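You operate a simulated robot arm through the tools that you are given. There is no shell and no other tool.

You are at the controls of a simulated robot arm. One attempt, no reset.

## Task
Fill the coolant tank to between its 200 and 400 ml marks.
Fine: rest its lid on the heat plate; pour from the coolant jug, empty the rest into the cream pot; jug back, lid on after the fill. Set down upright: coolant jug.

The check looks at the end state, three seconds after you hand in, the way a careful person would. Anything else that was tipped, shoved, dropped, spilled or broken makes it a failure. Lids that push on must go on centred and level and be pressed home; caps that screw on are set level and turned clockwise until they are tight.

## Robot
A 6-joint arm with a two-finger parallel gripper, fixed in place. Base frame: the origin is on the floor under the middle of its stand, x ahead of it, y to its left, z up; the work surface is at about z = 740. Readings come in mm, degrees, newtons and seconds.
With the tool pointing down near the work surface it reaches from about 260 to 680 mm from the base axis. Its first joint turns from -66.0 to 66.0 degrees. Payload 2.9 kg.
The TCP is the grasp point between the finger pads, 30 mm short of the fingertips. In the tool frame z runs along the fingers and y along their closing line. Largest opening 110 mm; finger width 20, thickness 10; the body of the gripper, 48 by 112 mm, starts 55 mm behind the TCP.
Orientation is that of the tool frame in the base frame, as a unit quaternion [x, y, z, w]. With the fingers straight down and closing along the base's y, the tool's x points along the base's -x, its y along +y and its z along -z.

## Interface
- The arm moves only by the tool play_rows. Its argument "moves" is a list of rows, each an object (a shift or turn left out is 0, a gripper value left out holds the last) with "translation": the shift along the base's x, y, z in mm, a list of three; "rotation": the turn, a rotation vector about the base's x, y, z in rad, a list of three; "fingers": the gripper command, from -1 (fully open) to 1 (shut), values between in proportion. In form: [{"translation": [dx, dy, dz], "rotation": [wx, wy, wz], "fingers": fingers}, ...]. A call has 1 to 20 rows; each row is the pose to reach, as a shift and turn from the pose commanded when the call began. Each row takes 0.2 s and may step no farther than 50 mm and 8.6 degrees from the row before; otherwise, or with a gripper value out of range, the whole call is refused. A pose out of reach is approached as far as the arm can. The call stops where the force on the tool passes 40 N (or 10 N more than at its start, if that is more) or the arm is blocked; 0.2 s more then pass. Each finger travels about 108 mm/s and halts on what it meets, pressing with about 37 N; the grip force reading is that of the motor and also rises with nothing between the fingers. The clock runs only during rows and for 0.2 s after the last one: add rows that repeat a pose to give the fingers time. The reply holds the time, the measured pose of the TCP, the force on the tool along the base axes, the opening and the grip force, in the units named above and with some noise, with the torque about the TCP (base axes, N m) and any sound that the robot's microphone picked up.
- Cameras (640 x 400 px; columns grow to the right, rows downward): "scene" is fixed at [77.3, 435.2, 1379.4]; the picture's right is [-0.75, -0.66, 0.00], its down [-0.40, 0.45, -0.80] and it looks along [0.53, -0.60, -0.60] (base axes); focal length 338 px, centre (320, 200). "wrist" rides on the gripper at [72, 17, -103] in the tool frame; the picture's right is [-0.23, 0.97, 0.00], its down [-0.76, -0.18, -0.62] and it looks along [-0.61, -0.14, 0.78] (tool axes); focal length 222 px, centre (320, 200). There is no depth. A picture from a camera that has moved, and an enlarged one, comes with that camera's place and axes in the base frame and with its lens.
- grab_frame(camera): a new picture of that camera. No time passes.
- zoom(camera, box): a new picture of the part [left, top, right, bottom] of that camera's present view, enlarged. No time passes.
- close_job(): hands the job in; it is judged then, once.

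Places have to be worked out from the pictures, the camera data and where the tool is seen. Open the gripper and draw the arm clear of the work before you hand the job in, unless the task says otherwise.

The tools are called after "Request:" by a JSON object that holds its "op" and its "data". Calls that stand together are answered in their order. play_rows: Moves the arm, as the interface text tells. Its arguments: {"type":"object","properties":{"moves":{"type":"array","items":{"type":"object","properties":{"translation":{"type":"array","items":{"type":"number"}},"rotation":{"type":"array","items":{"type":"number"}},"fingers":{"type":"number"}}}}},"required":["moves"]} The other tools are called the same way: grab_frame (camera) takes a picture; zoom (camera, box) takes an enlarged picture of a part of a camera's view; close_job () hands the job in.

At the start:

```text
t: 0.0
tcp_pos: [496.6, -63.7, 1109.4]
ee_rot: [0.0, 1.0, -0.001, 0.0]
ft_force: [0.5, 0.4, -0.5]
wrist_torque: [0.0, 0.0, -0.02]
gripper_width: 109.9
gripper_force: 0.0
```

scene: 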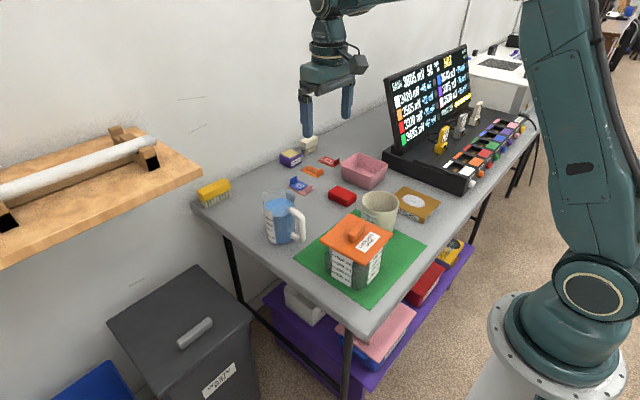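
wrist: 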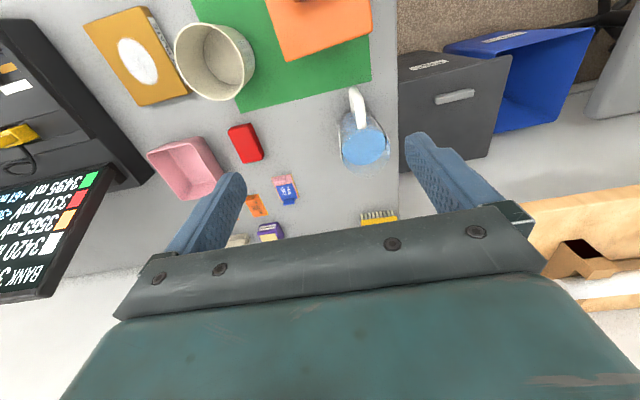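

I see the tank with its orange lid on a green mat, the coolant jug with blue liquid, and the cream pot. I'll zoom in on each before moving.

Request:
{"op": "zoom", "data": {"camera": "scene", "box": [240, 170, 440, 310]}}

Request:
{"op": "zoom", "data": {"camera": "scene", "box": [310, 200, 410, 300]}}

Request:
{"op": "zoom", "data": {"camera": "scene", "box": [370, 40, 540, 220]}}

Request:
{"op": "zoom", "data": {"camera": "wrist", "box": [80, 0, 420, 240]}}

```text
2.86 times, centred on (340, 240) of scene
camera zoom: at [77.3, 435.2, 1379.4], right [-0.75, -0.66, 0.0], down [-0.4, 0.45, -0.8], along [0.53, -0.6, -0.6], focal length 965 px, centre (263, 86)
```

zoom: 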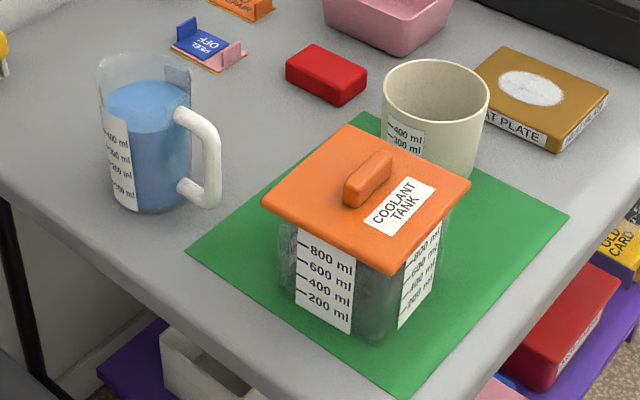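

```text
4.00 times, centred on (360, 250) of scene
camera zoom: at [77.3, 435.2, 1379.4], right [-0.75, -0.66, 0.0], down [-0.4, 0.45, -0.8], along [0.53, -0.6, -0.6], focal length 1351 px, centre (160, 0)
```

zoom: 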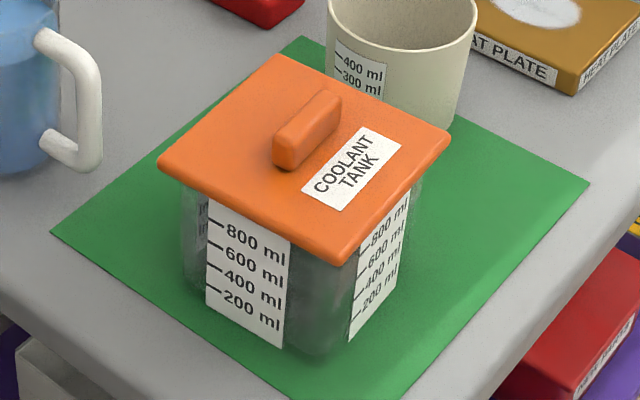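

```text
2.22 times, centred on (455, 130) of scene
camera zoom: at [77.3, 435.2, 1379.4], right [-0.75, -0.66, 0.0], down [-0.4, 0.45, -0.8], along [0.53, -0.6, -0.6], focal length 750 px, centre (20, 356)
```

zoom: 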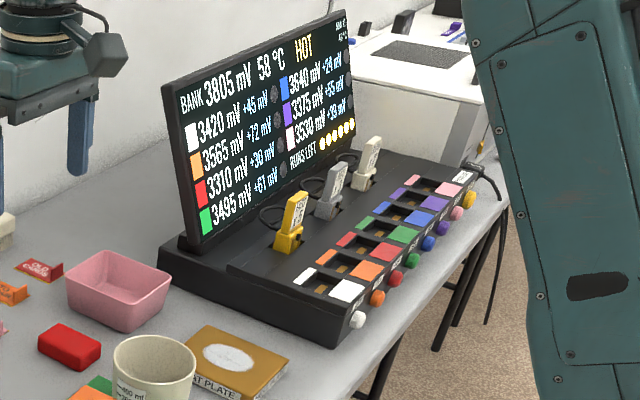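

```text
1.67 times, centred on (250, 120) of wrist
camera zoom: at [424.0, -47.3, 1211.7], right [0.23, 0.97, 0.0], down [0.76, -0.18, 0.62], along [0.61, -0.14, -0.78], focal length 370 px, centre (437, 333)
```

zoom: 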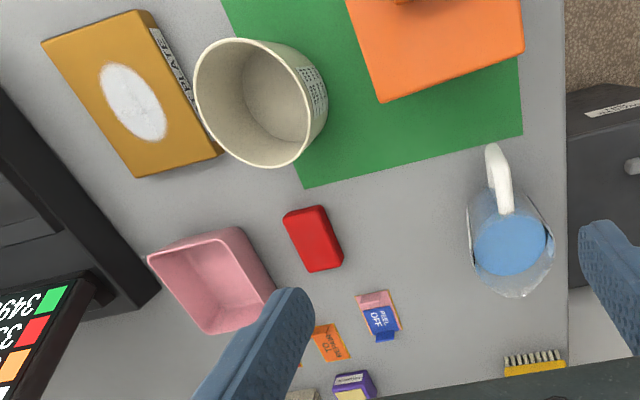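

The mat works out at x 296–528, y −243–23, with the tank centre near (388, −43). The pot is near (430, −204), the heat plate near (405, −360) and the jug near (608, −3). I'll turn the gripper −90° so it closes along x, and move over the lid for a closer look.

Request:
{"op": "play_rows", "data": {"moves": [{"translation": [-10, 2, -10], "rotation": [0, 0, -0.1428], "fingers": -1}, {"translation": [-20, 4, -20], "rotation": [0, 0, -0.2856]}, {"translation": [-30, 6, -30], "rotation": [0, 0, -0.4284]}, {"translation": [-40, 8, -40], "rotation": [0, 0, -0.5712]}, {"translation": [-50, 10, -50], "rotation": [0, 0, -0.714]}, {"translation": [-60, 12, -60], "rotation": [0, 0, -0.8568]}, {"translation": [-70, 14, -70], "rotation": [0, 0, -0.9996]}, {"translation": [-80, 16, -80], "rotation": [0, 0, -1.1424]}, {"translation": [-90, 18, -90], "rotation": [0, 0, -1.2852]}, {"translation": [-100, 20, -100], "rotation": [0, 0, -1.428]}, {"translation": [-108, 20, -109], "rotation": [0, 0, -1.5708]}, {"translation": [-108, 20, -109], "rotation": [0, 0, -1.5708]}]}}

Request:
{"op": "grab_frame", "data": {"camera": "wrist"}}

Request:
{"op": "grab_frame", "data": {"camera": "scene"}}

```text
t: 2.6
tcp_pos: [386.4, -44.0, 997.3]
ee_rot: [0.708, 0.706, 0.001, -0.001]
ft_force: [0.0, -0.1, 0.4]
wrist_torque: [0.01, 0.0, -0.02]
gripper_width: 110.4
gripper_force: 0.1
```

```text
taken
camera wrist: at [404.5, 28.0, 1102.0], right [0.97, -0.23, 0.0], down [-0.18, -0.76, 0.62], along [-0.14, -0.61, -0.78], focal length 222 px, centre (320, 200)
```

wrist: 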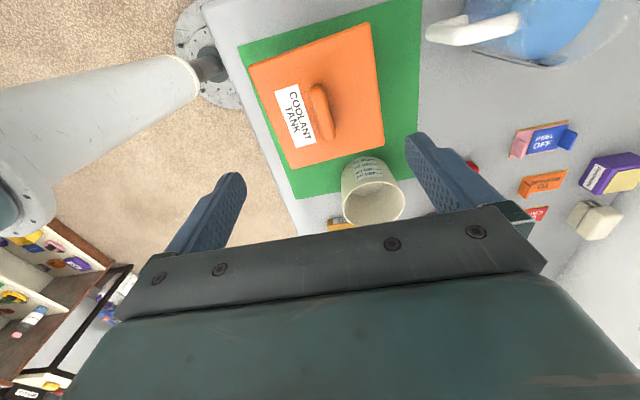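

```text
taken
```

scene: 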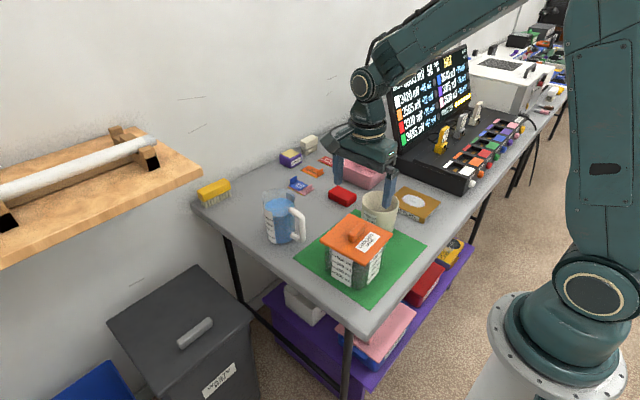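

The lid top works out near (391.5, −46, z≈845), turned about +3°. I'll zoom on the lid handle to place it exactly.

Request:
{"op": "zoom", "data": {"camera": "wrist", "box": [230, 10, 410, 180]}}

Request:
{"op": "zoom", "data": {"camera": "wrist", "box": [400, 0, 640, 150]}}

Request:
{"op": "zoom", "data": {"camera": "scene", "box": [250, 180, 320, 250]}}

Request:
{"op": "zoom", "data": {"camera": "scene", "box": [315, 205, 400, 295]}}

```text
2.35 times, centred on (320, 95) of wrist
camera zoom: at [404.5, 28.0, 1102.0], right [0.97, -0.23, 0.0], down [-0.18, -0.76, 0.62], along [-0.14, -0.61, -0.78], focal length 523 px, centre (320, 447)
```

zoom: 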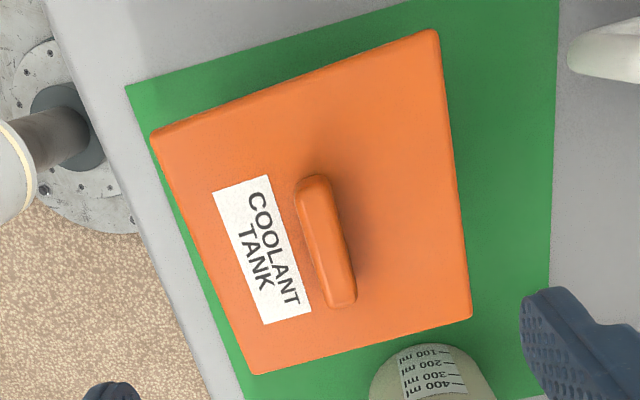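

```text
2.67 times, centred on (520, 75) of wrist
camera zoom: at [404.5, 28.0, 1102.0], right [0.97, -0.23, 0.0], down [-0.18, -0.76, 0.62], along [-0.14, -0.61, -0.78], focal length 592 px, centre (-213, 533)
```

zoom: 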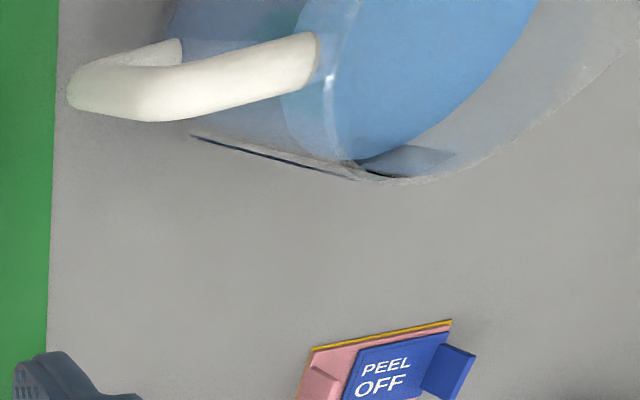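

```text
5.71 times, centred on (285, 215) of scene
camera zoom: at [77.3, 435.2, 1379.4], right [-0.75, -0.66, 0.0], down [-0.4, 0.45, -0.8], along [0.53, -0.6, -0.6], focal length 1930 px, centre (520, 114)
```

zoom: 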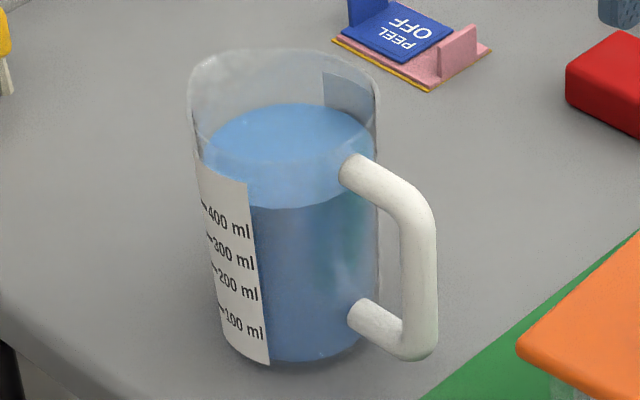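

```text
4.44 times, centred on (358, 250) of scene
camera zoom: at [77.3, 435.2, 1379.4], right [-0.75, -0.66, 0.0], down [-0.4, 0.45, -0.8], along [0.53, -0.6, -0.6], focal length 1501 px, centre (153, -22)
```

zoom: 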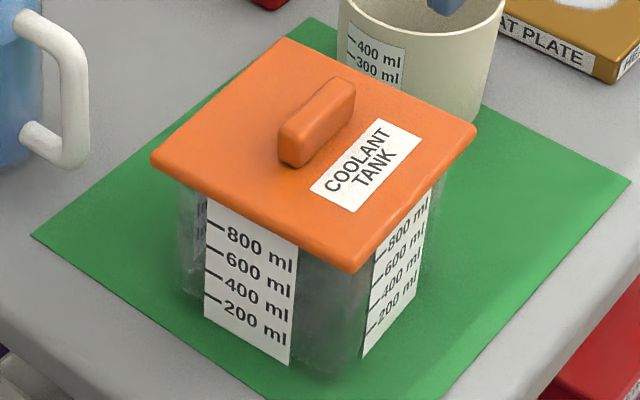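

The lid handle runs along y from about −18 to −75 at x≈391.5, with its top near z 862. I'll turn +0.05 rad to line up with it, come over it and lower most of the way.

Request:
{"op": "play_rows", "data": {"moves": [{"translation": [1, -1, -20], "rotation": [0, 0, 0.05]}, {"translation": [3, -2.5, -50], "rotation": [0, 0, 0.05]}, {"translation": [3, -2.5, -80], "rotation": [0, 0, 0.05]}, {"translation": [3, -2.5, -95], "rotation": [0, 0, 0.05]}, {"translation": [3, -2.5, -95], "rotation": [0, 0, 0.05]}, {"translation": [3, -2.5, -95], "rotation": [0, 0, 0.05]}]}}

Request:
{"op": "grab_frame", "data": {"camera": "wrist"}}

Request:
{"op": "zoom", "data": {"camera": "scene", "box": [290, 160, 430, 300]}}

```text
t: 4.0
tcp_pos: [390.0, -46.5, 905.4]
ee_rot: [0.689, 0.725, 0.0, 0.0]
ft_force: [1.1, -0.2, 0.6]
wrist_torque: [-0.02, -0.01, 0.03]
gripper_width: 109.9
gripper_force: 0.2
```

```text
taken
camera wrist: at [403.9, 25.8, 1008.8], right [0.98, -0.18, 0.0], down [-0.14, -0.77, 0.62], along [-0.11, -0.61, -0.78], focal length 222 px, centre (320, 200)
```

wrist: 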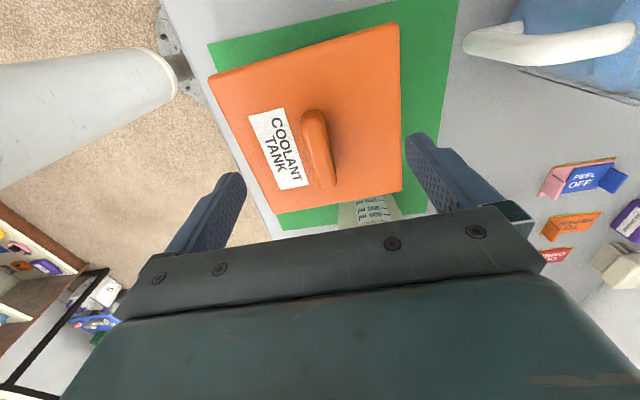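

```text
2.86 times, centred on (360, 230) of scene
camera zoom: at [77.3, 435.2, 1379.4], right [-0.75, -0.66, 0.0], down [-0.4, 0.45, -0.8], along [0.53, -0.6, -0.6], focal length 965 px, centre (206, 114)
```

zoom: 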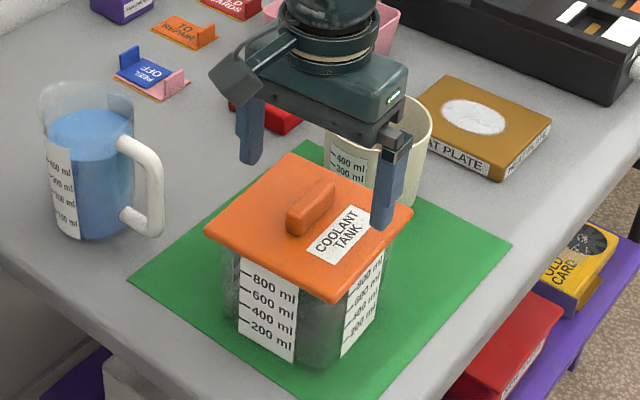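

The fingers straddle the handle correctly. I'll lower another 24 mm slowly and close on the handle.

Request:
{"op": "play_rows", "data": {"moves": [{"translation": [0, 0, -10]}, {"translation": [0, 0, -18]}, {"translation": [0, 0, -24]}, {"translation": [0, 0, -24], "fingers": -1}, {"translation": [0, 0, -24], "fingers": 0.2}, {"translation": [0, 0, -24], "fingers": 1}, {"translation": [0, 0, -24], "fingers": 1}, {"translation": [0, 0, -24], "fingers": 1}, {"translation": [0, 0, -24], "fingers": 1}]}}

Request:
{"op": "zoom", "data": {"camera": "scene", "box": [290, 160, 430, 300]}}

```text
t: 6.0
tcp_pos: [391.3, -45.3, 880.8]
ee_rot: [0.688, 0.725, 0.0, 0.0]
ft_force: [0.1, -0.3, 0.0]
wrist_torque: [-0.03, 0.03, 0.04]
gripper_width: 15.1
gripper_force: 36.7
```

```text
2.86 times, centred on (360, 230) of scene
camera zoom: at [77.4, 435.2, 1379.4], right [-0.75, -0.66, 0.0], down [-0.4, 0.45, -0.8], along [0.53, -0.6, -0.6], focal length 965 px, centre (206, 114)
```

zoom: 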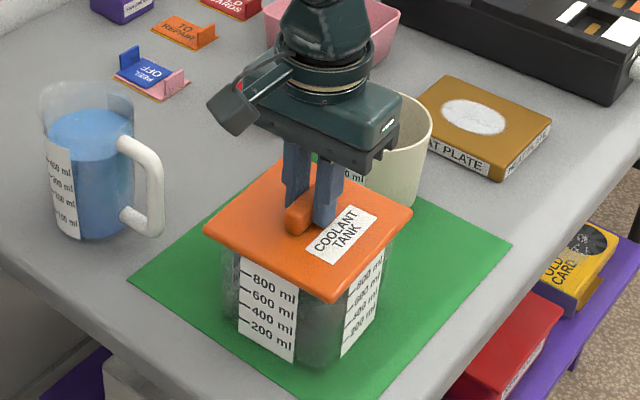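

The handle is gripped (15.1 mm, 36.7 N) with the lid seated at TCP z 880.8, which I'll use for refitting. Now I lift straight up slowly.

Request:
{"op": "play_rows", "data": {"moves": [{"translation": [0, 0, 3]}, {"translation": [0, 0, 6]}, {"translation": [0, 0, 10]}, {"translation": [0, 0, 15]}, {"translation": [0, 0, 20]}, {"translation": [0, 0, 30]}, {"translation": [0, 0, 30]}]}}

Request:
{"op": "zoom", "data": {"camera": "scene", "box": [290, 160, 430, 300]}}

```text
t: 7.6
tcp_pos: [390.9, -45.4, 912.2]
ee_rot: [0.689, 0.725, 0.0, 0.0]
ft_force: [0.5, 0.1, -0.6]
wrist_torque: [0.01, 0.01, -0.02]
gripper_width: 15.2
gripper_force: 37.2
```

```text
2.86 times, centred on (360, 230) of scene
camera zoom: at [77.3, 435.2, 1379.4], right [-0.75, -0.66, 0.0], down [-0.4, 0.45, -0.8], along [0.53, -0.6, -0.6], focal length 965 px, centre (206, 114)
```

zoom: 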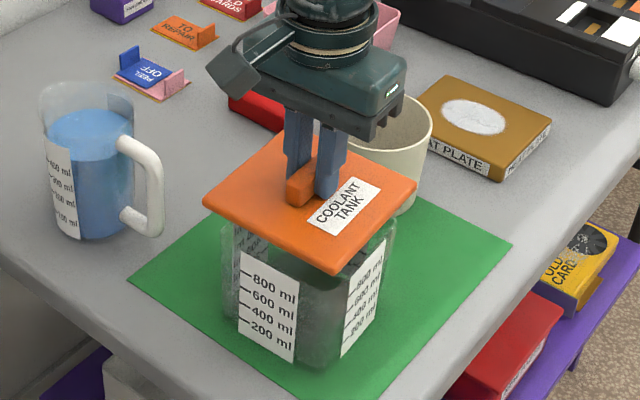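

The lid is free and light. I'll raise it and carry it over the pot to above the heat plate near (405, −360).

Request:
{"op": "play_rows", "data": {"moves": [{"translation": [0, 0, 20]}, {"translation": [0, 0, 50]}, {"translation": [0, -10, 70]}, {"translation": [2, -45, 70]}, {"translation": [4, -85, 70]}, {"translation": [6, -125, 70]}, {"translation": [8, -165, 70]}, {"translation": [10, -205, 70]}, {"translation": [12, -245, 70]}, {"translation": [14, -285, 70]}, {"translation": [14, -310, 70]}, {"translation": [14, -314, 70]}, {"translation": [14, -314, 70]}]}}

Request:
{"op": "grab_frame", "data": {"camera": "wrist"}}

Request:
{"op": "grab_frame", "data": {"camera": "scene"}}

```text
t: 10.4
tcp_pos: [406.1, -358.4, 981.3]
ee_rot: [0.689, 0.725, 0.0, 0.0]
ft_force: [0.7, 0.2, -0.8]
wrist_torque: [0.0, -0.02, 0.0]
gripper_width: 15.1
gripper_force: 37.4
```

```text
taken
camera wrist: at [417.9, -287.0, 1084.2], right [0.98, -0.18, 0.0], down [-0.14, -0.77, 0.62], along [-0.11, -0.61, -0.78], focal length 222 px, centre (320, 200)
```

wrist: 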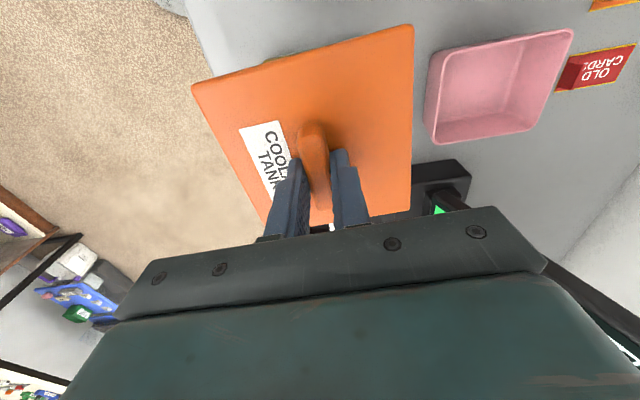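

```text
taken
```

scene: 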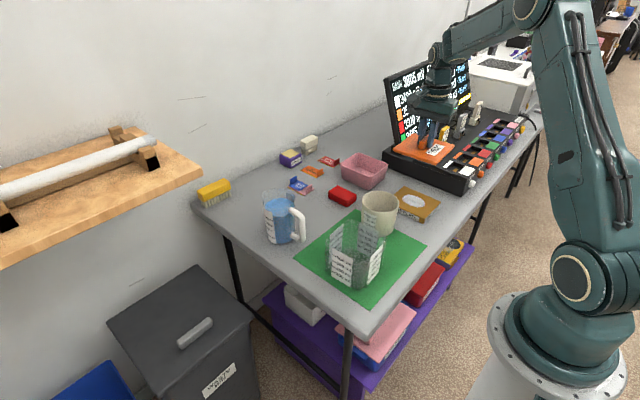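

The lid is held level above the plate area. I'll zoom on the plate and on the opened tank for exact positions before lowering.

Request:
{"op": "zoom", "data": {"camera": "scene", "box": [380, 170, 450, 240]}}

Request:
{"op": "zoom", "data": {"camera": "scene", "box": [310, 200, 410, 300]}}

Request:
{"op": "zoom", "data": {"camera": "scene", "box": [380, 80, 500, 200]}}

```text
5.71 times, centred on (415, 205) of scene
camera zoom: at [77.4, 435.2, 1379.4], right [-0.75, -0.66, 0.0], down [-0.4, 0.45, -0.8], along [0.53, -0.6, -0.6], focal length 1930 px, centre (-223, 171)
```

zoom: 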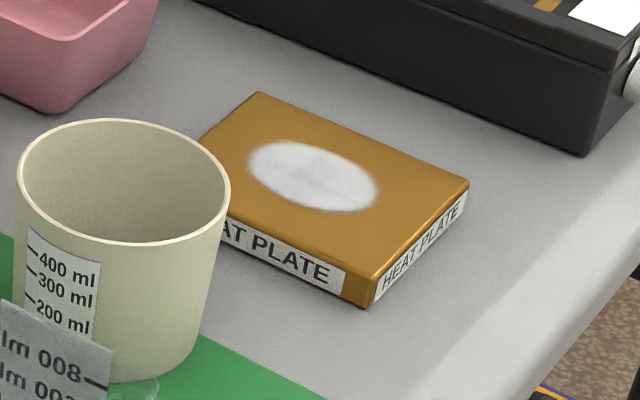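

```text
4.00 times, centred on (360, 250) of scene
camera zoom: at [77.4, 435.2, 1379.4], right [-0.75, -0.66, 0.0], down [-0.4, 0.45, -0.8], along [0.53, -0.6, -0.6], focal length 1351 px, centre (160, 0)
```

zoom: 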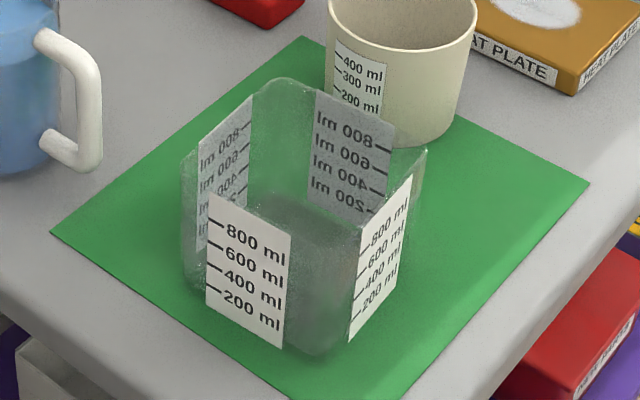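

```text
3.33 times, centred on (440, 140) of scene
camera zoom: at [77.4, 435.2, 1379.4], right [-0.75, -0.66, 0.0], down [-0.4, 0.45, -0.8], along [0.53, -0.6, -0.6], focal length 1126 px, centre (-80, 400)
```

zoom: 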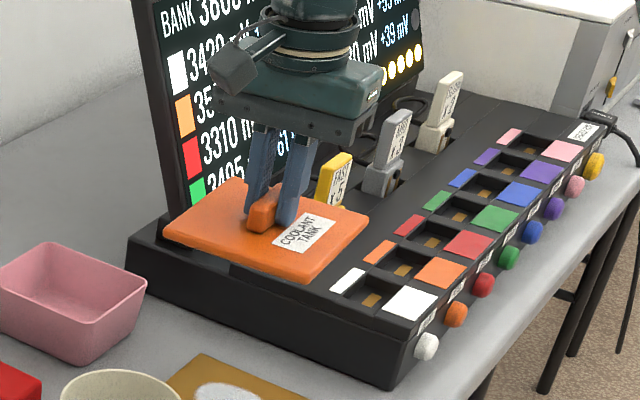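

The plate top centres at about (407, −372) with z≈757. I'll shift over it and lower to just above.

Request:
{"op": "play_rows", "data": {"moves": [{"translation": [1, -13, -30]}, {"translation": [1, -13.5, -70]}, {"translation": [1, -13.5, -110]}, {"translation": [1, -13.5, -140]}, {"translation": [1, -13.5, -152]}, {"translation": [1, -13.5, -152]}, {"translation": [1, -13.5, -152]}]}}

Request:
{"op": "zoom", "data": {"camera": "scene", "box": [370, 130, 460, 240]}}

```text
t: 12.0
tcp_pos: [407.3, -373.4, 828.3]
ee_rot: [0.689, 0.725, 0.0, 0.0]
ft_force: [-0.6, -0.4, -0.5]
wrist_torque: [0.03, 0.01, 0.02]
gripper_width: 15.0
gripper_force: 36.8
```

```text
3.64 times, centred on (415, 185) of scene
camera zoom: at [77.4, 435.2, 1379.4], right [-0.75, -0.66, 0.0], down [-0.4, 0.45, -0.8], along [0.53, -0.6, -0.6], focal length 1228 px, centre (-26, 254)
```

zoom: 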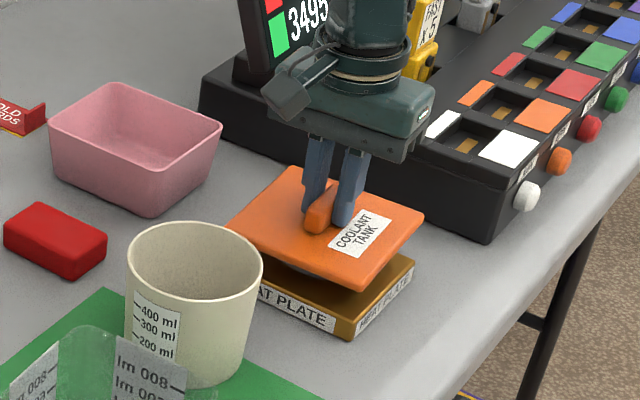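

The lid sits squarely above the plate with about 20 mm to go. I'll lower in small steps and watch the force.

Request:
{"op": "play_rows", "data": {"moves": [{"translation": [0, 0, -6]}, {"translation": [0, 0, -10]}, {"translation": [0, 0, -13]}, {"translation": [0, 0, -13]}]}}

Request:
{"op": "zoom", "data": {"camera": "scene", "box": [370, 130, 460, 240]}}

```text
t: 13.0
tcp_pos: [407.0, -374.3, 815.0]
ee_rot: [0.689, 0.725, 0.0, 0.0]
ft_force: [-0.6, -0.4, -1.1]
wrist_torque: [-0.02, 0.0, 0.01]
gripper_width: 14.8
gripper_force: 36.8
```

```text
3.64 times, centred on (415, 185) of scene
camera zoom: at [77.4, 435.2, 1379.4], right [-0.75, -0.66, 0.0], down [-0.4, 0.45, -0.8], along [0.53, -0.6, -0.6], focal length 1228 px, centre (-26, 254)
```

zoom: 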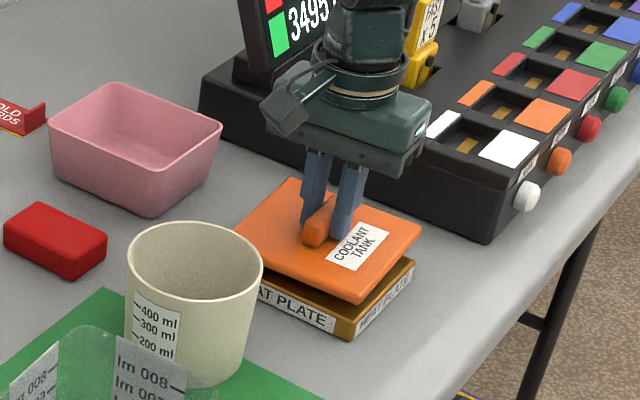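

No contact yet. I'll continue down in 2 mm steps.

Request:
{"op": "play_rows", "data": {"moves": [{"translation": [0, 0, -2]}, {"translation": [0, 0, -4]}, {"translation": [0, 0, -4]}]}}

Request:
{"op": "play_rows", "data": {"moves": [{"translation": [0, 0, -2]}, {"translation": [0, 0, -3]}, {"translation": [0, 0, -3]}]}}

Request:
{"op": "zoom", "data": {"camera": "scene", "box": [380, 160, 450, 230]}}

```text
t: 13.8
tcp_pos: [406.2, -375.0, 811.2]
ee_rot: [0.689, 0.725, 0.0, 0.0]
ft_force: [-0.7, -0.3, 0.1]
wrist_torque: [-0.02, 0.01, -0.01]
gripper_width: 15.0
gripper_force: 37.2
```

```text
t: 14.6
tcp_pos: [406.4, -374.3, 811.7]
ee_rot: [0.689, 0.725, 0.0, 0.001]
ft_force: [-8.1, 6.3, 29.9]
wrist_torque: [0.65, 0.31, 0.07]
gripper_width: 14.9
gripper_force: 36.8
```

```text
5.71 times, centred on (415, 195) of scene
camera zoom: at [76.8, 435.7, 1379.3], right [-0.75, -0.66, 0.0], down [-0.4, 0.45, -0.8], along [0.53, -0.6, -0.6], focal length 1930 px, centre (-223, 229)
```

zoom: 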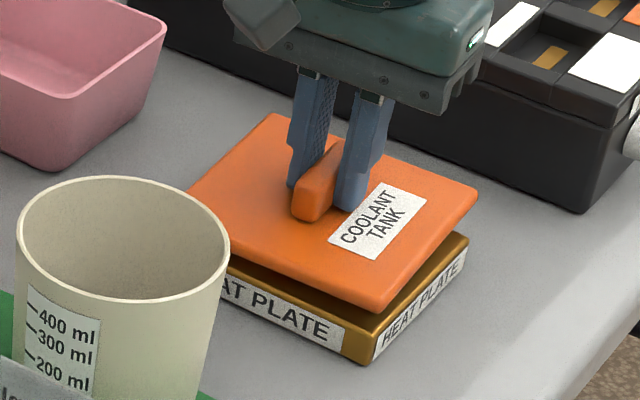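

Contact came at about 811.5 (30 N). I'll back off 3 mm to unload, then open and rise clear.

Request:
{"op": "play_rows", "data": {"moves": [{"translation": [0, 0, 2]}, {"translation": [0, 0, 3]}, {"translation": [0, 0, 3]}]}}

Request:
{"op": "play_rows", "data": {"moves": [{"translation": [0, 0, 0], "fingers": 0.4}, {"translation": [0, 0, 0], "fingers": 0}, {"translation": [0, 0, 0], "fingers": 0}, {"translation": [0, 0, 0], "fingers": 0}, {"translation": [0, 0, 20]}, {"translation": [0, 0, 50]}, {"translation": [0, 0, 90]}, {"translation": [0, 20, 130]}, {"translation": [0, 20, 130]}]}}

Request:
{"op": "zoom", "data": {"camera": "scene", "box": [370, 130, 460, 240]}}

```text
t: 15.4
tcp_pos: [405.7, -373.8, 810.9]
ee_rot: [0.689, 0.725, 0.0, 0.001]
ft_force: [0.7, -2.3, 3.2]
wrist_torque: [-0.24, -0.1, 0.0]
gripper_width: 15.2
gripper_force: 37.3
```

```text
t: 17.4
tcp_pos: [405.0, -353.7, 942.5]
ee_rot: [0.689, 0.725, -0.001, -0.001]
ft_force: [0.2, -0.5, -0.4]
wrist_torque: [0.0, -0.01, -0.05]
gripper_width: 54.8
gripper_force: 0.0
```

```text
3.64 times, centred on (415, 185) of scene
camera zoom: at [77.3, 435.3, 1379.4], right [-0.75, -0.66, 0.0], down [-0.4, 0.45, -0.8], along [0.53, -0.6, -0.6], focal length 1228 px, centre (-26, 254)
```

zoom: 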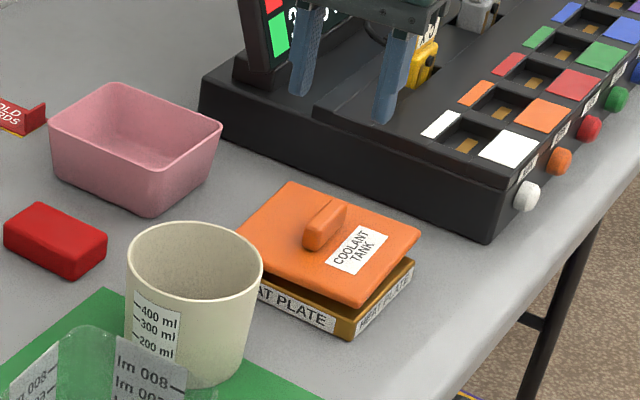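

The lid is resting flat on the plate. Next I'll move over toward the jug, turning back to the original yaw, and look at its rim, spout and handle.

Request:
{"op": "play_rows", "data": {"moves": [{"translation": [12, 29, 15], "rotation": [0, 0, 0.127]}, {"translation": [24, 58, 30], "rotation": [0, 0, 0.254]}, {"translation": [36, 87, 45], "rotation": [0, 0, 0.381]}, {"translation": [48, 116, 60], "rotation": [0, 0, 0.508]}, {"translation": [60, 145, 75], "rotation": [0, 0, 0.635]}, {"translation": [72, 174, 90], "rotation": [0, 0, 0.762]}, {"translation": [84, 203, 100], "rotation": [0, 0, 0.889]}, {"translation": [96, 232, 107], "rotation": [0, 0, 1.016]}, {"translation": [108, 261, 107], "rotation": [0, 0, 1.143]}, {"translation": [120, 290, 107], "rotation": [0, 0, 1.27]}, {"translation": [130, 319, 107], "rotation": [0, 0, 1.397]}, {"translation": [140, 343, 107], "rotation": [0, 0, 1.5208]}, {"translation": [140, 343, 107], "rotation": [0, 0, 1.5208], "fingers": -1}, {"translation": [140, 343, 107], "rotation": [0, 0, 1.5208]}]}}

Request:
{"op": "grab_frame", "data": {"camera": "wrist"}}

Request:
{"op": "grab_frame", "data": {"camera": "scene"}}

```text
t: 20.4
tcp_pos: [546.4, -10.9, 1049.9]
ee_rot: [-0.001, 1.0, 0.0, 0.0]
ft_force: [0.0, -0.6, 0.0]
wrist_torque: [-0.02, 0.02, 0.0]
gripper_width: 110.0
gripper_force: 0.2
```

```text
taken
camera wrist: at [474.3, 5.6, 1152.5], right [0.23, 0.97, 0.0], down [0.76, -0.18, 0.62], along [0.61, -0.14, -0.78], focal length 222 px, centre (320, 200)
```

wrist: 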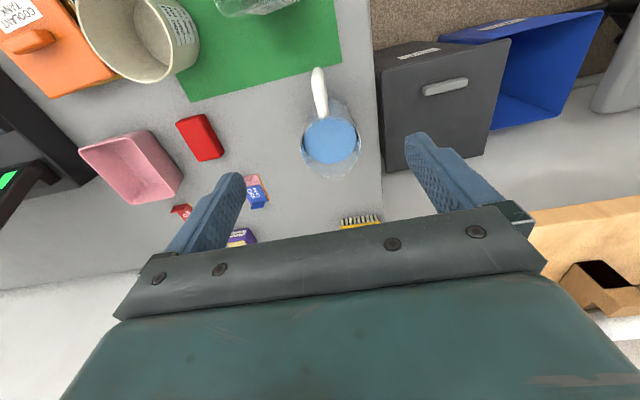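

```text
taken
```

scene: 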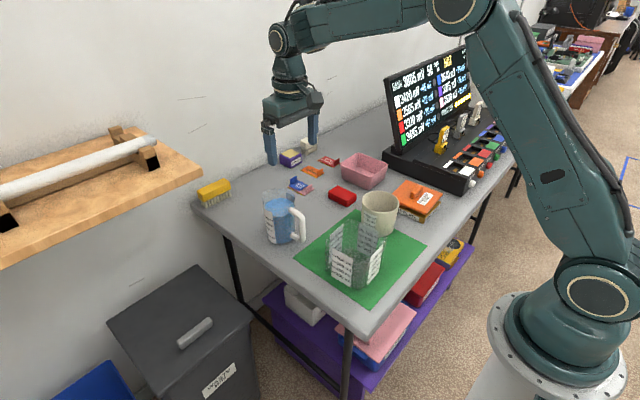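

The jug is in clear view. I'll zoom in for its rim, spout and handle geometry.

Request:
{"op": "zoom", "data": {"camera": "wrist", "box": [280, 50, 390, 200]}}

Request:
{"op": "zoom", "data": {"camera": "scene", "box": [250, 180, 320, 250]}}

```text
2.67 times, centred on (335, 125) of wrist
camera zoom: at [474.3, 5.6, 1152.5], right [0.23, 0.97, 0.0], down [0.76, -0.18, 0.62], along [0.61, -0.14, -0.78], focal length 592 px, centre (280, 400)
```

zoom: 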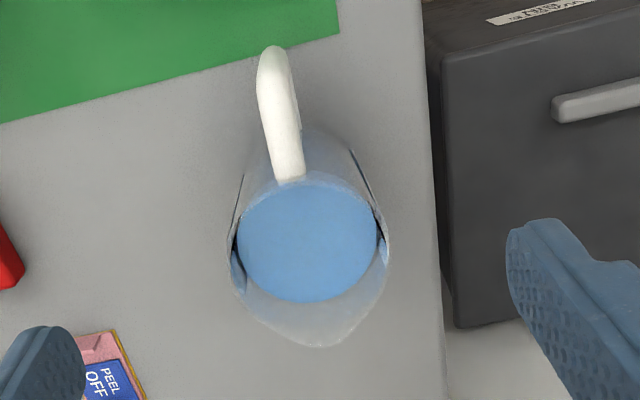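

```text
5.71 times, centred on (285, 215) of scene
camera zoom: at [77.3, 435.3, 1379.4], right [-0.75, -0.66, 0.0], down [-0.4, 0.45, -0.8], along [0.53, -0.6, -0.6], focal length 1930 px, centre (520, 114)
```

zoom: 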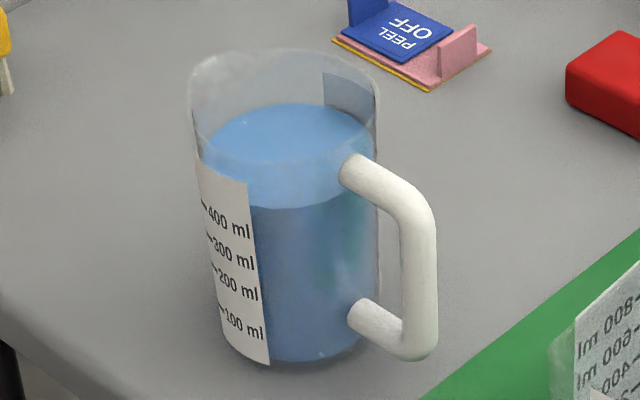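

The jug is upright at about (614, −10.5). Its handle points to −x and its spout to +x, the rim is near z 866, and it holds roughly 480 ml. Before gripping it I'll dry-run the pour pose, starting with a −165° yaw over the tank.

Request:
{"op": "play_rows", "data": {"moves": [{"translation": [-5, -1, 0], "rotation": [0, 0, -0.144], "fingers": 0}, {"translation": [-10, -2, 0], "rotation": [0, 0, -0.288]}, {"translation": [-15, -3, 0], "rotation": [0, 0, -0.432]}, {"translation": [-20, -4, 0], "rotation": [0, 0, -0.576]}, {"translation": [-25, -5, 0], "rotation": [0, 0, -0.72]}, {"translation": [-30, -6, 0], "rotation": [0, 0, -0.864]}, {"translation": [-35, -7, 0], "rotation": [0, 0, -1.008]}, {"translation": [-40, -8, 0], "rotation": [0, 0, -1.152]}, {"translation": [-45, -9, 0], "rotation": [0, 0, -1.296]}, {"translation": [-50, -10, 0], "rotation": [0, 0, -1.44]}, {"translation": [-55, -11, 0], "rotation": [0, 0, -1.584]}, {"translation": [-60, -12, 0], "rotation": [0, 0, -1.728]}, {"translation": [-65, -13, 0], "rotation": [0, 0, -1.872]}, {"translation": [-70, -14, 0], "rotation": [0, 0, -2.016]}, {"translation": [-75, -15, 0], "rotation": [0, 0, -2.16]}, {"translation": [-80, -16, 0], "rotation": [0, 0, -2.304]}, {"translation": [-85, -17, 0], "rotation": [0, 0, -2.448]}, {"translation": [-90, -18, 0], "rotation": [0, 0, -2.592]}, {"translation": [-93, -18, 0], "rotation": [0, 0, -2.736]}, {"translation": [-93, -18, 0], "rotation": [0, 0, -2.88]}]}}

Request:
{"op": "grab_frame", "data": {"camera": "scene"}}

```text
t: 24.6
tcp_pos: [452.5, -29.3, 1049.5]
ee_rot: [0.992, 0.128, 0.0, -0.001]
ft_force: [-0.7, -0.5, 0.2]
wrist_torque: [-0.02, 0.02, 0.01]
gripper_width: 55.1
gripper_force: 0.1
```

```text
taken
```

scene: 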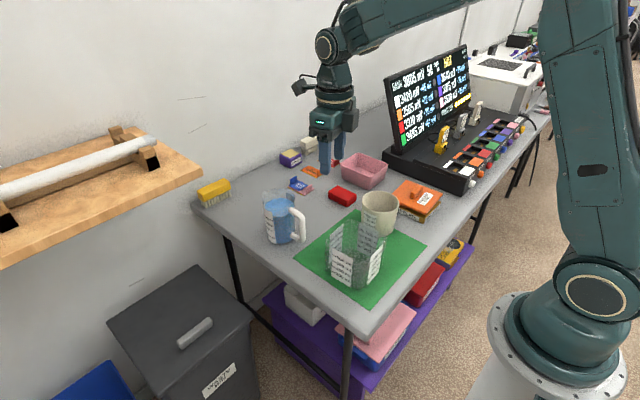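

The −165° yaw is reached. Now I dry-run the tilt to 70° at the tank pouring position.

Request:
{"op": "play_rows", "data": {"moves": [{"translation": [0, 0, -20], "rotation": [0.0352, -0.1312, 0]}, {"translation": [0, 0, -40], "rotation": [0.0703, -0.2624, 0]}, {"translation": [0, 0, -60], "rotation": [0.1055, -0.3935, 0]}, {"translation": [0, 0, -80], "rotation": [0.1407, -0.5247, 0]}, {"translation": [0, 0, -100], "rotation": [0.1759, -0.6559, 0]}, {"translation": [0, 0, -110], "rotation": [0.211, -0.7871, 0]}, {"translation": [0, 0, -110], "rotation": [0.2462, -0.9182, 0]}, {"translation": [0, 0, -110], "rotation": [0.2814, -1.0494, 0]}, {"translation": [0, 0, -110], "rotation": [0.3165, -1.1806, 0]}, {"translation": [0, 0, -110], "rotation": [0.3165, -1.1806, 0]}]}}

Request:
{"op": "grab_frame", "data": {"camera": "scene"}}

Request:
{"op": "grab_frame", "data": {"camera": "wrist"}}

```text
t: 26.8
tcp_pos: [452.4, -28.2, 937.7]
ee_rot: [0.812, 0.106, 0.569, -0.075]
ft_force: [0.2, 0.3, 0.1]
wrist_torque: [0.0, 0.01, 0.01]
gripper_width: 55.3
gripper_force: 0.0
```

```text
taken
```

scene: 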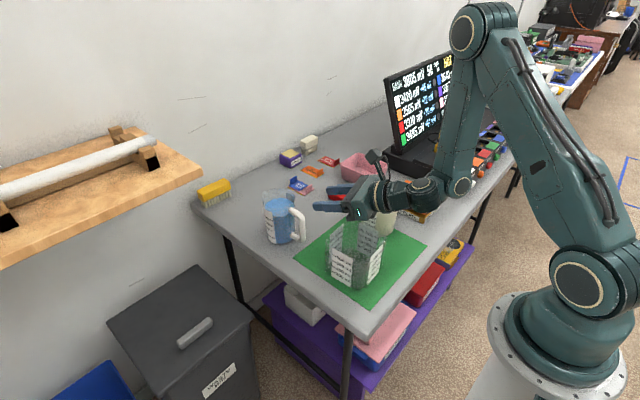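

```text
taken
camera wrist: at [387.1, -64.7, 1040.7], right [0.18, -0.96, -0.21], down [-0.86, -0.05, -0.5], along [0.47, 0.27, -0.84], focal length 222 px, centre (320, 200)
```

wrist: 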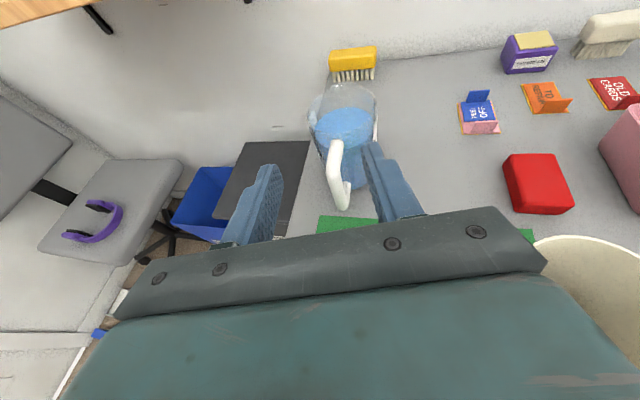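

The pour tilt at the tank is reachable, and the tank's marks stay visible to the scene camera. Next I dry-run the steeper tilt (to 105°) at the pot.

Request:
{"op": "play_rows", "data": {"moves": [{"translation": [0, 0, 40]}, {"translation": [0, -40, 50]}, {"translation": [2, -80, 50]}, {"translation": [4, -120, 50]}, {"translation": [4, -150, 50]}, {"translation": [4, -168, 50], "rotation": [0.0, 0.0, 0]}, {"translation": [4, -168, 40], "rotation": [0.035, -0.131, 0]}, {"translation": [4, -168, 30], "rotation": [0.07, -0.262, 0]}, {"translation": [4, -168, 20], "rotation": [0.106, -0.394, 0]}, {"translation": [4, -168, 10], "rotation": [0.141, -0.525, 0]}, {"translation": [4, -168, 10], "rotation": [0.158, -0.59, 0]}, {"translation": [4, -168, 10], "rotation": [0.158, -0.59, 0]}]}}

Request:
{"op": "grab_frame", "data": {"camera": "scene"}}

```text
t: 29.4
tcp_pos: [458.1, -197.5, 969.7]
ee_rot: [0.731, 0.097, 0.67, -0.089]
ft_force: [0.6, 0.3, 0.4]
wrist_torque: [0.0, 0.01, 0.02]
gripper_width: 55.0
gripper_force: 0.0
out of reach, approached as far as the arm can: row 9, 10, 11, 12
```

```text
taken
```

scene: 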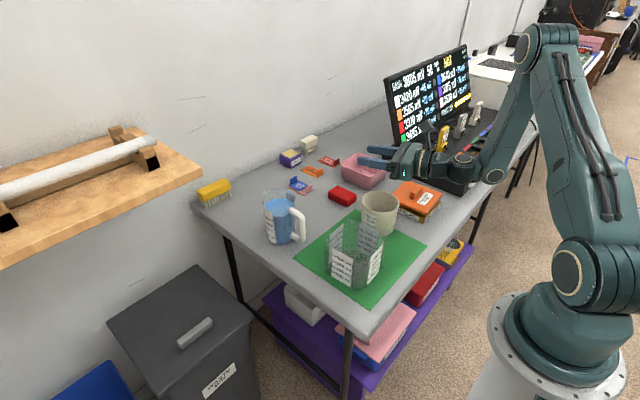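

The tilt stops at about 85° here, possibly because joint 6 is near its limit. I'll roll the tool back −34° about its own axis and retry the tilt to see which joint is limiting.

Request:
{"op": "play_rows", "data": {"moves": [{"translation": [0, 0, 0], "rotation": [-0.1443, -0.0387, 0.013]}, {"translation": [0, 0, 0], "rotation": [-0.2886, -0.0774, 0.026]}, {"translation": [0, 0, 0], "rotation": [-0.4329, -0.1161, 0.039]}, {"translation": [0, 0, 0], "rotation": [-0.5772, -0.1548, 0.052]}, {"translation": [0, 0, 0], "rotation": [-0.5772, -0.1548, 0.052]}]}}

Request:
{"op": "play_rows", "data": {"moves": [{"translation": [0, 0, 0], "rotation": [0.03, -0.112, 0]}, {"translation": [0, 0, 0], "rotation": [0.06, -0.224, 0]}, {"translation": [0, 0, 0], "rotation": [0.09, -0.336, 0]}, {"translation": [0, 0, 0], "rotation": [0.09, -0.336, 0]}]}}

```text
t: 30.6
tcp_pos: [456.9, -196.7, 968.9]
ee_rot: [0.67, 0.309, 0.665, 0.113]
ft_force: [0.4, -0.9, 0.7]
wrist_torque: [0.01, -0.02, 0.03]
gripper_width: 55.2
gripper_force: 0.1
```

```text
t: 31.6
tcp_pos: [456.9, -197.1, 968.7]
ee_rot: [0.67, 0.309, 0.665, 0.113]
ft_force: [0.1, -0.2, -0.3]
wrist_torque: [0.0, 0.01, 0.0]
gripper_width: 54.9
gripper_force: 0.0
out of reach, approached as far as the arm can: row 1, 2, 3, 4
```

Rolling made no difference, so joint 6 isn't the limit. I'll swing the tool's heading toward radial (−34° about vertical) and retry the tilt.

Request:
{"op": "play_rows", "data": {"moves": [{"translation": [0, 0, 0], "rotation": [0, 0, -0.145]}, {"translation": [0, 0, 0], "rotation": [0, 0, -0.29]}, {"translation": [0, 0, 0], "rotation": [0, 0, -0.435]}, {"translation": [0, 0, 0], "rotation": [0, 0, -0.58]}, {"translation": [0, 0, 0], "rotation": [0, 0, -0.58]}]}}

Request:
{"op": "play_rows", "data": {"moves": [{"translation": [0, 0, 0], "rotation": [-0.03, -0.112, 0]}, {"translation": [0, 0, 0], "rotation": [-0.06, -0.224, 0]}, {"translation": [0, 0, 0], "rotation": [-0.09, -0.336, 0]}, {"translation": [0, 0, 0], "rotation": [-0.12, -0.448, 0]}, {"translation": [0, 0, 0], "rotation": [-0.12, -0.448, 0]}]}}

Request:
{"op": "grab_frame", "data": {"camera": "scene"}}

```text
t: 32.8
tcp_pos: [482.0, -207.8, 983.8]
ee_rot: [0.732, 0.103, 0.604, 0.298]
ft_force: [-0.7, -0.1, 1.0]
wrist_torque: [0.0, 0.02, 0.03]
gripper_width: 55.1
gripper_force: 0.1
out of reach, approached as far as the arm can: row 1, 2, 3, 4, 5
```

```text
t: 34.0
tcp_pos: [608.1, -244.9, 1054.9]
ee_rot: [0.559, 0.07, 0.744, 0.358]
ft_force: [-1.2, 0.6, -0.2]
wrist_torque: [0.0, -0.04, -0.03]
gripper_width: 54.9
gripper_force: 0.1
out of reach, approached as far as the arm can: row 1, 2, 3, 4, 5
```

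```text
taken
```

scene: 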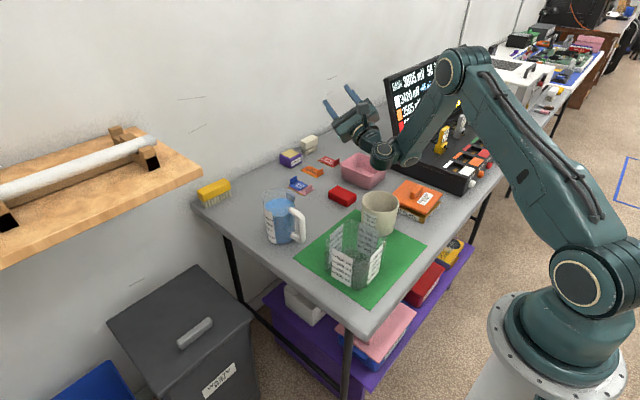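

Steep tilts only work farther out, because the wrist-to-forearm angle is limited. So I'll grip the jug with the tool leaning about 25° toward the handle, which gives the jug 25° more tilt than the tool. First I reverse out of this test pose.

Request:
{"op": "play_rows", "data": {"moves": [{"translation": [0, 0, 20], "rotation": [0.03, 0.112, 0]}, {"translation": [0, 0, 40], "rotation": [0.06, 0.224, 0]}, {"translation": [0, 0, 60], "rotation": [0.09, 0.336, 0]}, {"translation": [0, 0, 80], "rotation": [0.12, 0.448, 0]}, {"translation": [0, 0, 80], "rotation": [0.15, 0.56, 0]}, {"translation": [0, 0, 80], "rotation": [0.18, 0.672, 0]}, {"translation": [0, 0, 80], "rotation": [0.21, 0.784, 0]}, {"translation": [0, 0, 80], "rotation": [0.24, 0.896, 0]}, {"translation": [0, 0, 80], "rotation": [0.24, 0.896, 0]}, {"translation": [0, 0, 80], "rotation": [0.24, 0.896, 0]}]}}

Request:
{"op": "grab_frame", "data": {"camera": "scene"}}

```text
t: 36.2
tcp_pos: [607.0, -247.1, 1131.7]
ee_rot: [0.863, 0.131, 0.433, 0.225]
ft_force: [-0.4, -0.1, -0.5]
wrist_torque: [0.03, -0.01, 0.01]
gripper_width: 55.0
gripper_force: 0.0
```

```text
taken
```

scene: 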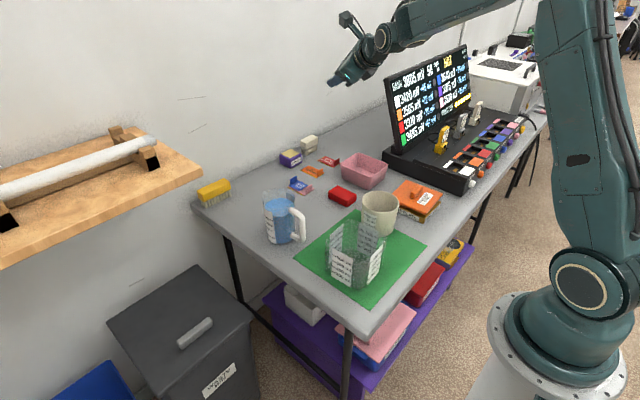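

The arm is clear at (607, −247, 1132). I'll straighten the tool to vertical and move toward the jug side.

Request:
{"op": "play_rows", "data": {"moves": [{"translation": [-3, 15, 0], "rotation": [0.041, 0.1206, 0]}, {"translation": [-6, 30, 0], "rotation": [0.082, 0.2412, 0]}, {"translation": [-9, 45, 0], "rotation": [0.123, 0.3618, 0]}, {"translation": [-12, 60, -10], "rotation": [0.164, 0.4825, 0]}, {"translation": [-15, 75, -20], "rotation": [0.205, 0.6031, 0]}, {"translation": [-18, 90, -30], "rotation": [0.246, 0.7237, 0]}, {"translation": [-20, 105, -40], "rotation": [0.287, 0.8443, 0]}, {"translation": [-20, 120, -50], "rotation": [0.328, 0.965, 0]}, {"translation": [-20, 120, -50], "rotation": [0.328, 0.965, 0]}]}}

Request:
{"op": "play_rows", "data": {"moves": [{"translation": [0, 6, 0], "rotation": [0, 0, 0.142]}, {"translation": [0, 12, 0], "rotation": [0, 0, 0.284]}, {"translation": [0, 18, 0], "rotation": [0, 0, 0.426]}, {"translation": [0, 24, 0], "rotation": [0, 0, 0.568]}, {"translation": [0, 30, 0], "rotation": [0, 0, 0.71]}, {"translation": [0, 36, 0], "rotation": [0, 0, 0.852]}, {"translation": [0, 42, 0], "rotation": [0, 0, 0.994]}, {"translation": [0, 48, 0], "rotation": [0, 0, 1.136]}, {"translation": [0, 54, 0], "rotation": [0, 0, 1.278]}, {"translation": [0, 60, 0], "rotation": [0, 0, 1.42]}, {"translation": [0, 66, 0], "rotation": [0, 0, 1.562]}, {"translation": [0, 72, 0], "rotation": [0, 0, 1.704]}, {"translation": [0, 78, 0], "rotation": [0, 0, 1.846]}, {"translation": [0, 84, 0], "rotation": [0, 0, 1.988]}, {"translation": [0, 90, 0], "rotation": [0, 0, 2.13]}, {"translation": [0, 96, 0], "rotation": [0, 0, 2.272]}, {"translation": [0, 102, 0], "rotation": [0, 0, 2.414]}, {"translation": [0, 108, 0], "rotation": [0, 0, 2.556]}, {"translation": [0, 114, 0], "rotation": [0, 0, 2.698]}, {"translation": [0, 117, 0], "rotation": [0, 0, 2.84], "fingers": -1}]}}

```text
t: 38.2
tcp_pos: [587.5, -127.7, 1080.9]
ee_rot: [0.989, 0.151, -0.001, -0.001]
ft_force: [0.1, -1.0, -0.7]
wrist_torque: [0.0, -0.05, 0.06]
gripper_width: 55.2
gripper_force: 0.0
```

```text
t: 42.4
tcp_pos: [587.1, -10.1, 1081.2]
ee_rot: [-0.002, 1.0, -0.001, -0.001]
ft_force: [0.5, -0.5, -0.3]
wrist_torque: [0.01, 0.04, -0.01]
gripper_width: 109.9
gripper_force: 0.1
```

Yaw is back to 0. Now I lean the tool 25° toward the robot side and come above the jug to check alignment.

Request:
{"op": "play_rows", "data": {"moves": [{"translation": [7, 0, -20], "rotation": [0, -0.1091, 0]}, {"translation": [14, 0, -40], "rotation": [0, -0.2182, 0]}, {"translation": [21, 0, -60], "rotation": [0, -0.3272, 0]}, {"translation": [27, 0, -80], "rotation": [0, -0.4363, 0]}, {"translation": [27, 0, -110], "rotation": [0, -0.4363, 0]}, {"translation": [27, 0, -130], "rotation": [0, -0.4363, 0]}, {"translation": [27, 0, -130], "rotation": [0, -0.4363, 0]}]}}

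Request:
{"op": "grab_frame", "data": {"camera": "wrist"}}

Request:
{"op": "zoom", "data": {"camera": "scene", "box": [220, 110, 360, 260]}}

```text
t: 44.0
tcp_pos: [614.5, -10.6, 949.9]
ee_rot: [0.0, 0.976, 0.0, 0.216]
ft_force: [-0.1, 0.7, -0.9]
wrist_torque: [0.0, -0.01, -0.01]
gripper_width: 109.9
gripper_force: 0.2
```

```text
taken
camera wrist: at [506.6, 5.7, 1013.0], right [0.21, 0.97, 0.1], down [0.43, -0.18, 0.89], along [0.88, -0.14, -0.45], focal length 222 px, centre (320, 200)
```

wrist: 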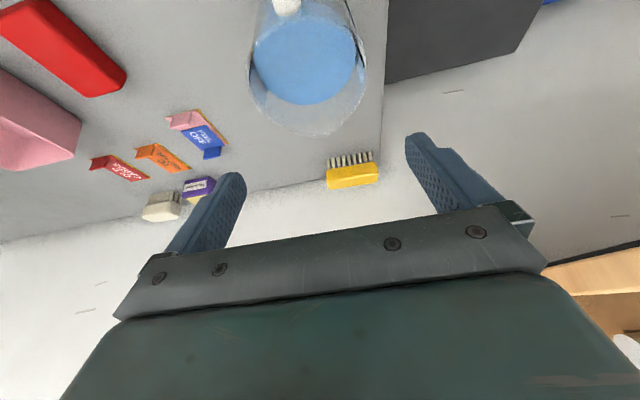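

```text
2.67 times, centred on (290, 185) of scene
camera zoom: at [77.3, 435.2, 1379.4], right [-0.75, -0.66, 0.0], down [-0.4, 0.45, -0.8], along [0.53, -0.6, -0.6], focal length 900 px, centre (400, 240)
```

zoom: 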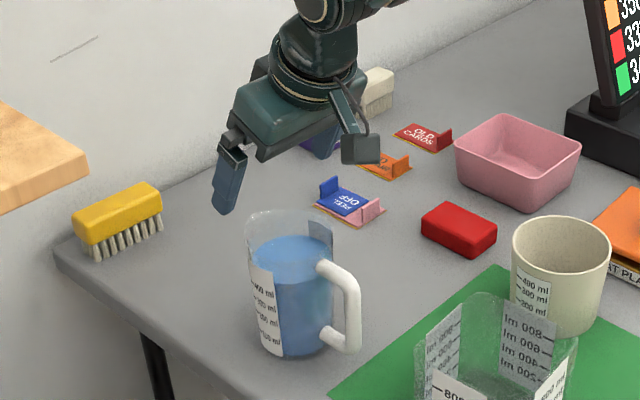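

The jug sits between the fingers in y and the tool is over its axis. I'll lower partway and check the clearance.

Request:
{"op": "play_rows", "data": {"moves": [{"translation": [0, 0, -25]}, {"translation": [0, 0, -50]}, {"translation": [0, 0, -70]}, {"translation": [0, 0, -85]}, {"translation": [0, 0, -85]}]}}

Request:
{"op": "zoom", "data": {"camera": "scene", "box": [230, 150, 330, 260]}}

Request:
{"op": "grab_frame", "data": {"camera": "wrist"}}

```text
t: 45.2
tcp_pos: [615.0, -10.3, 864.3]
ee_rot: [0.001, 0.976, 0.0, 0.216]
ft_force: [0.6, 0.5, -0.1]
wrist_torque: [0.0, 0.01, -0.03]
gripper_width: 109.9
gripper_force: 0.0
```

```text
3.64 times, centred on (280, 205) of scene
camera zoom: at [77.3, 435.2, 1379.4], right [-0.75, -0.66, 0.0], down [-0.4, 0.45, -0.8], along [0.53, -0.6, -0.6], focal length 1228 px, centre (466, 182)
```

zoom: 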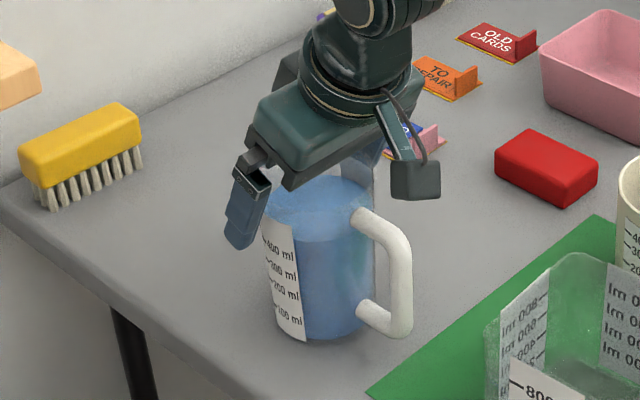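

```text
taken
camera wrist: at [505.8, 6.1, 927.6], right [0.21, 0.97, 0.1], down [0.43, -0.18, 0.89], along [0.88, -0.14, -0.45], focal length 222 px, centre (320, 200)
```

wrist: 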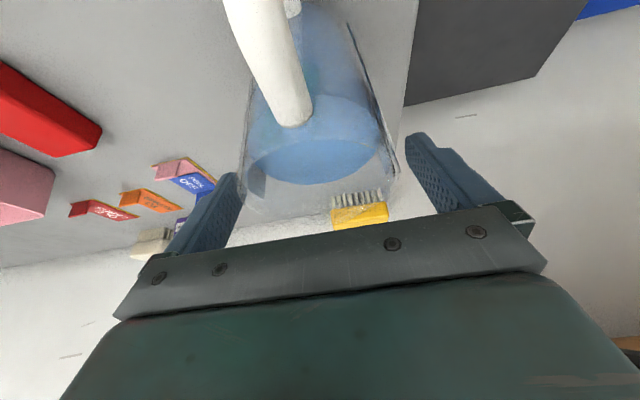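

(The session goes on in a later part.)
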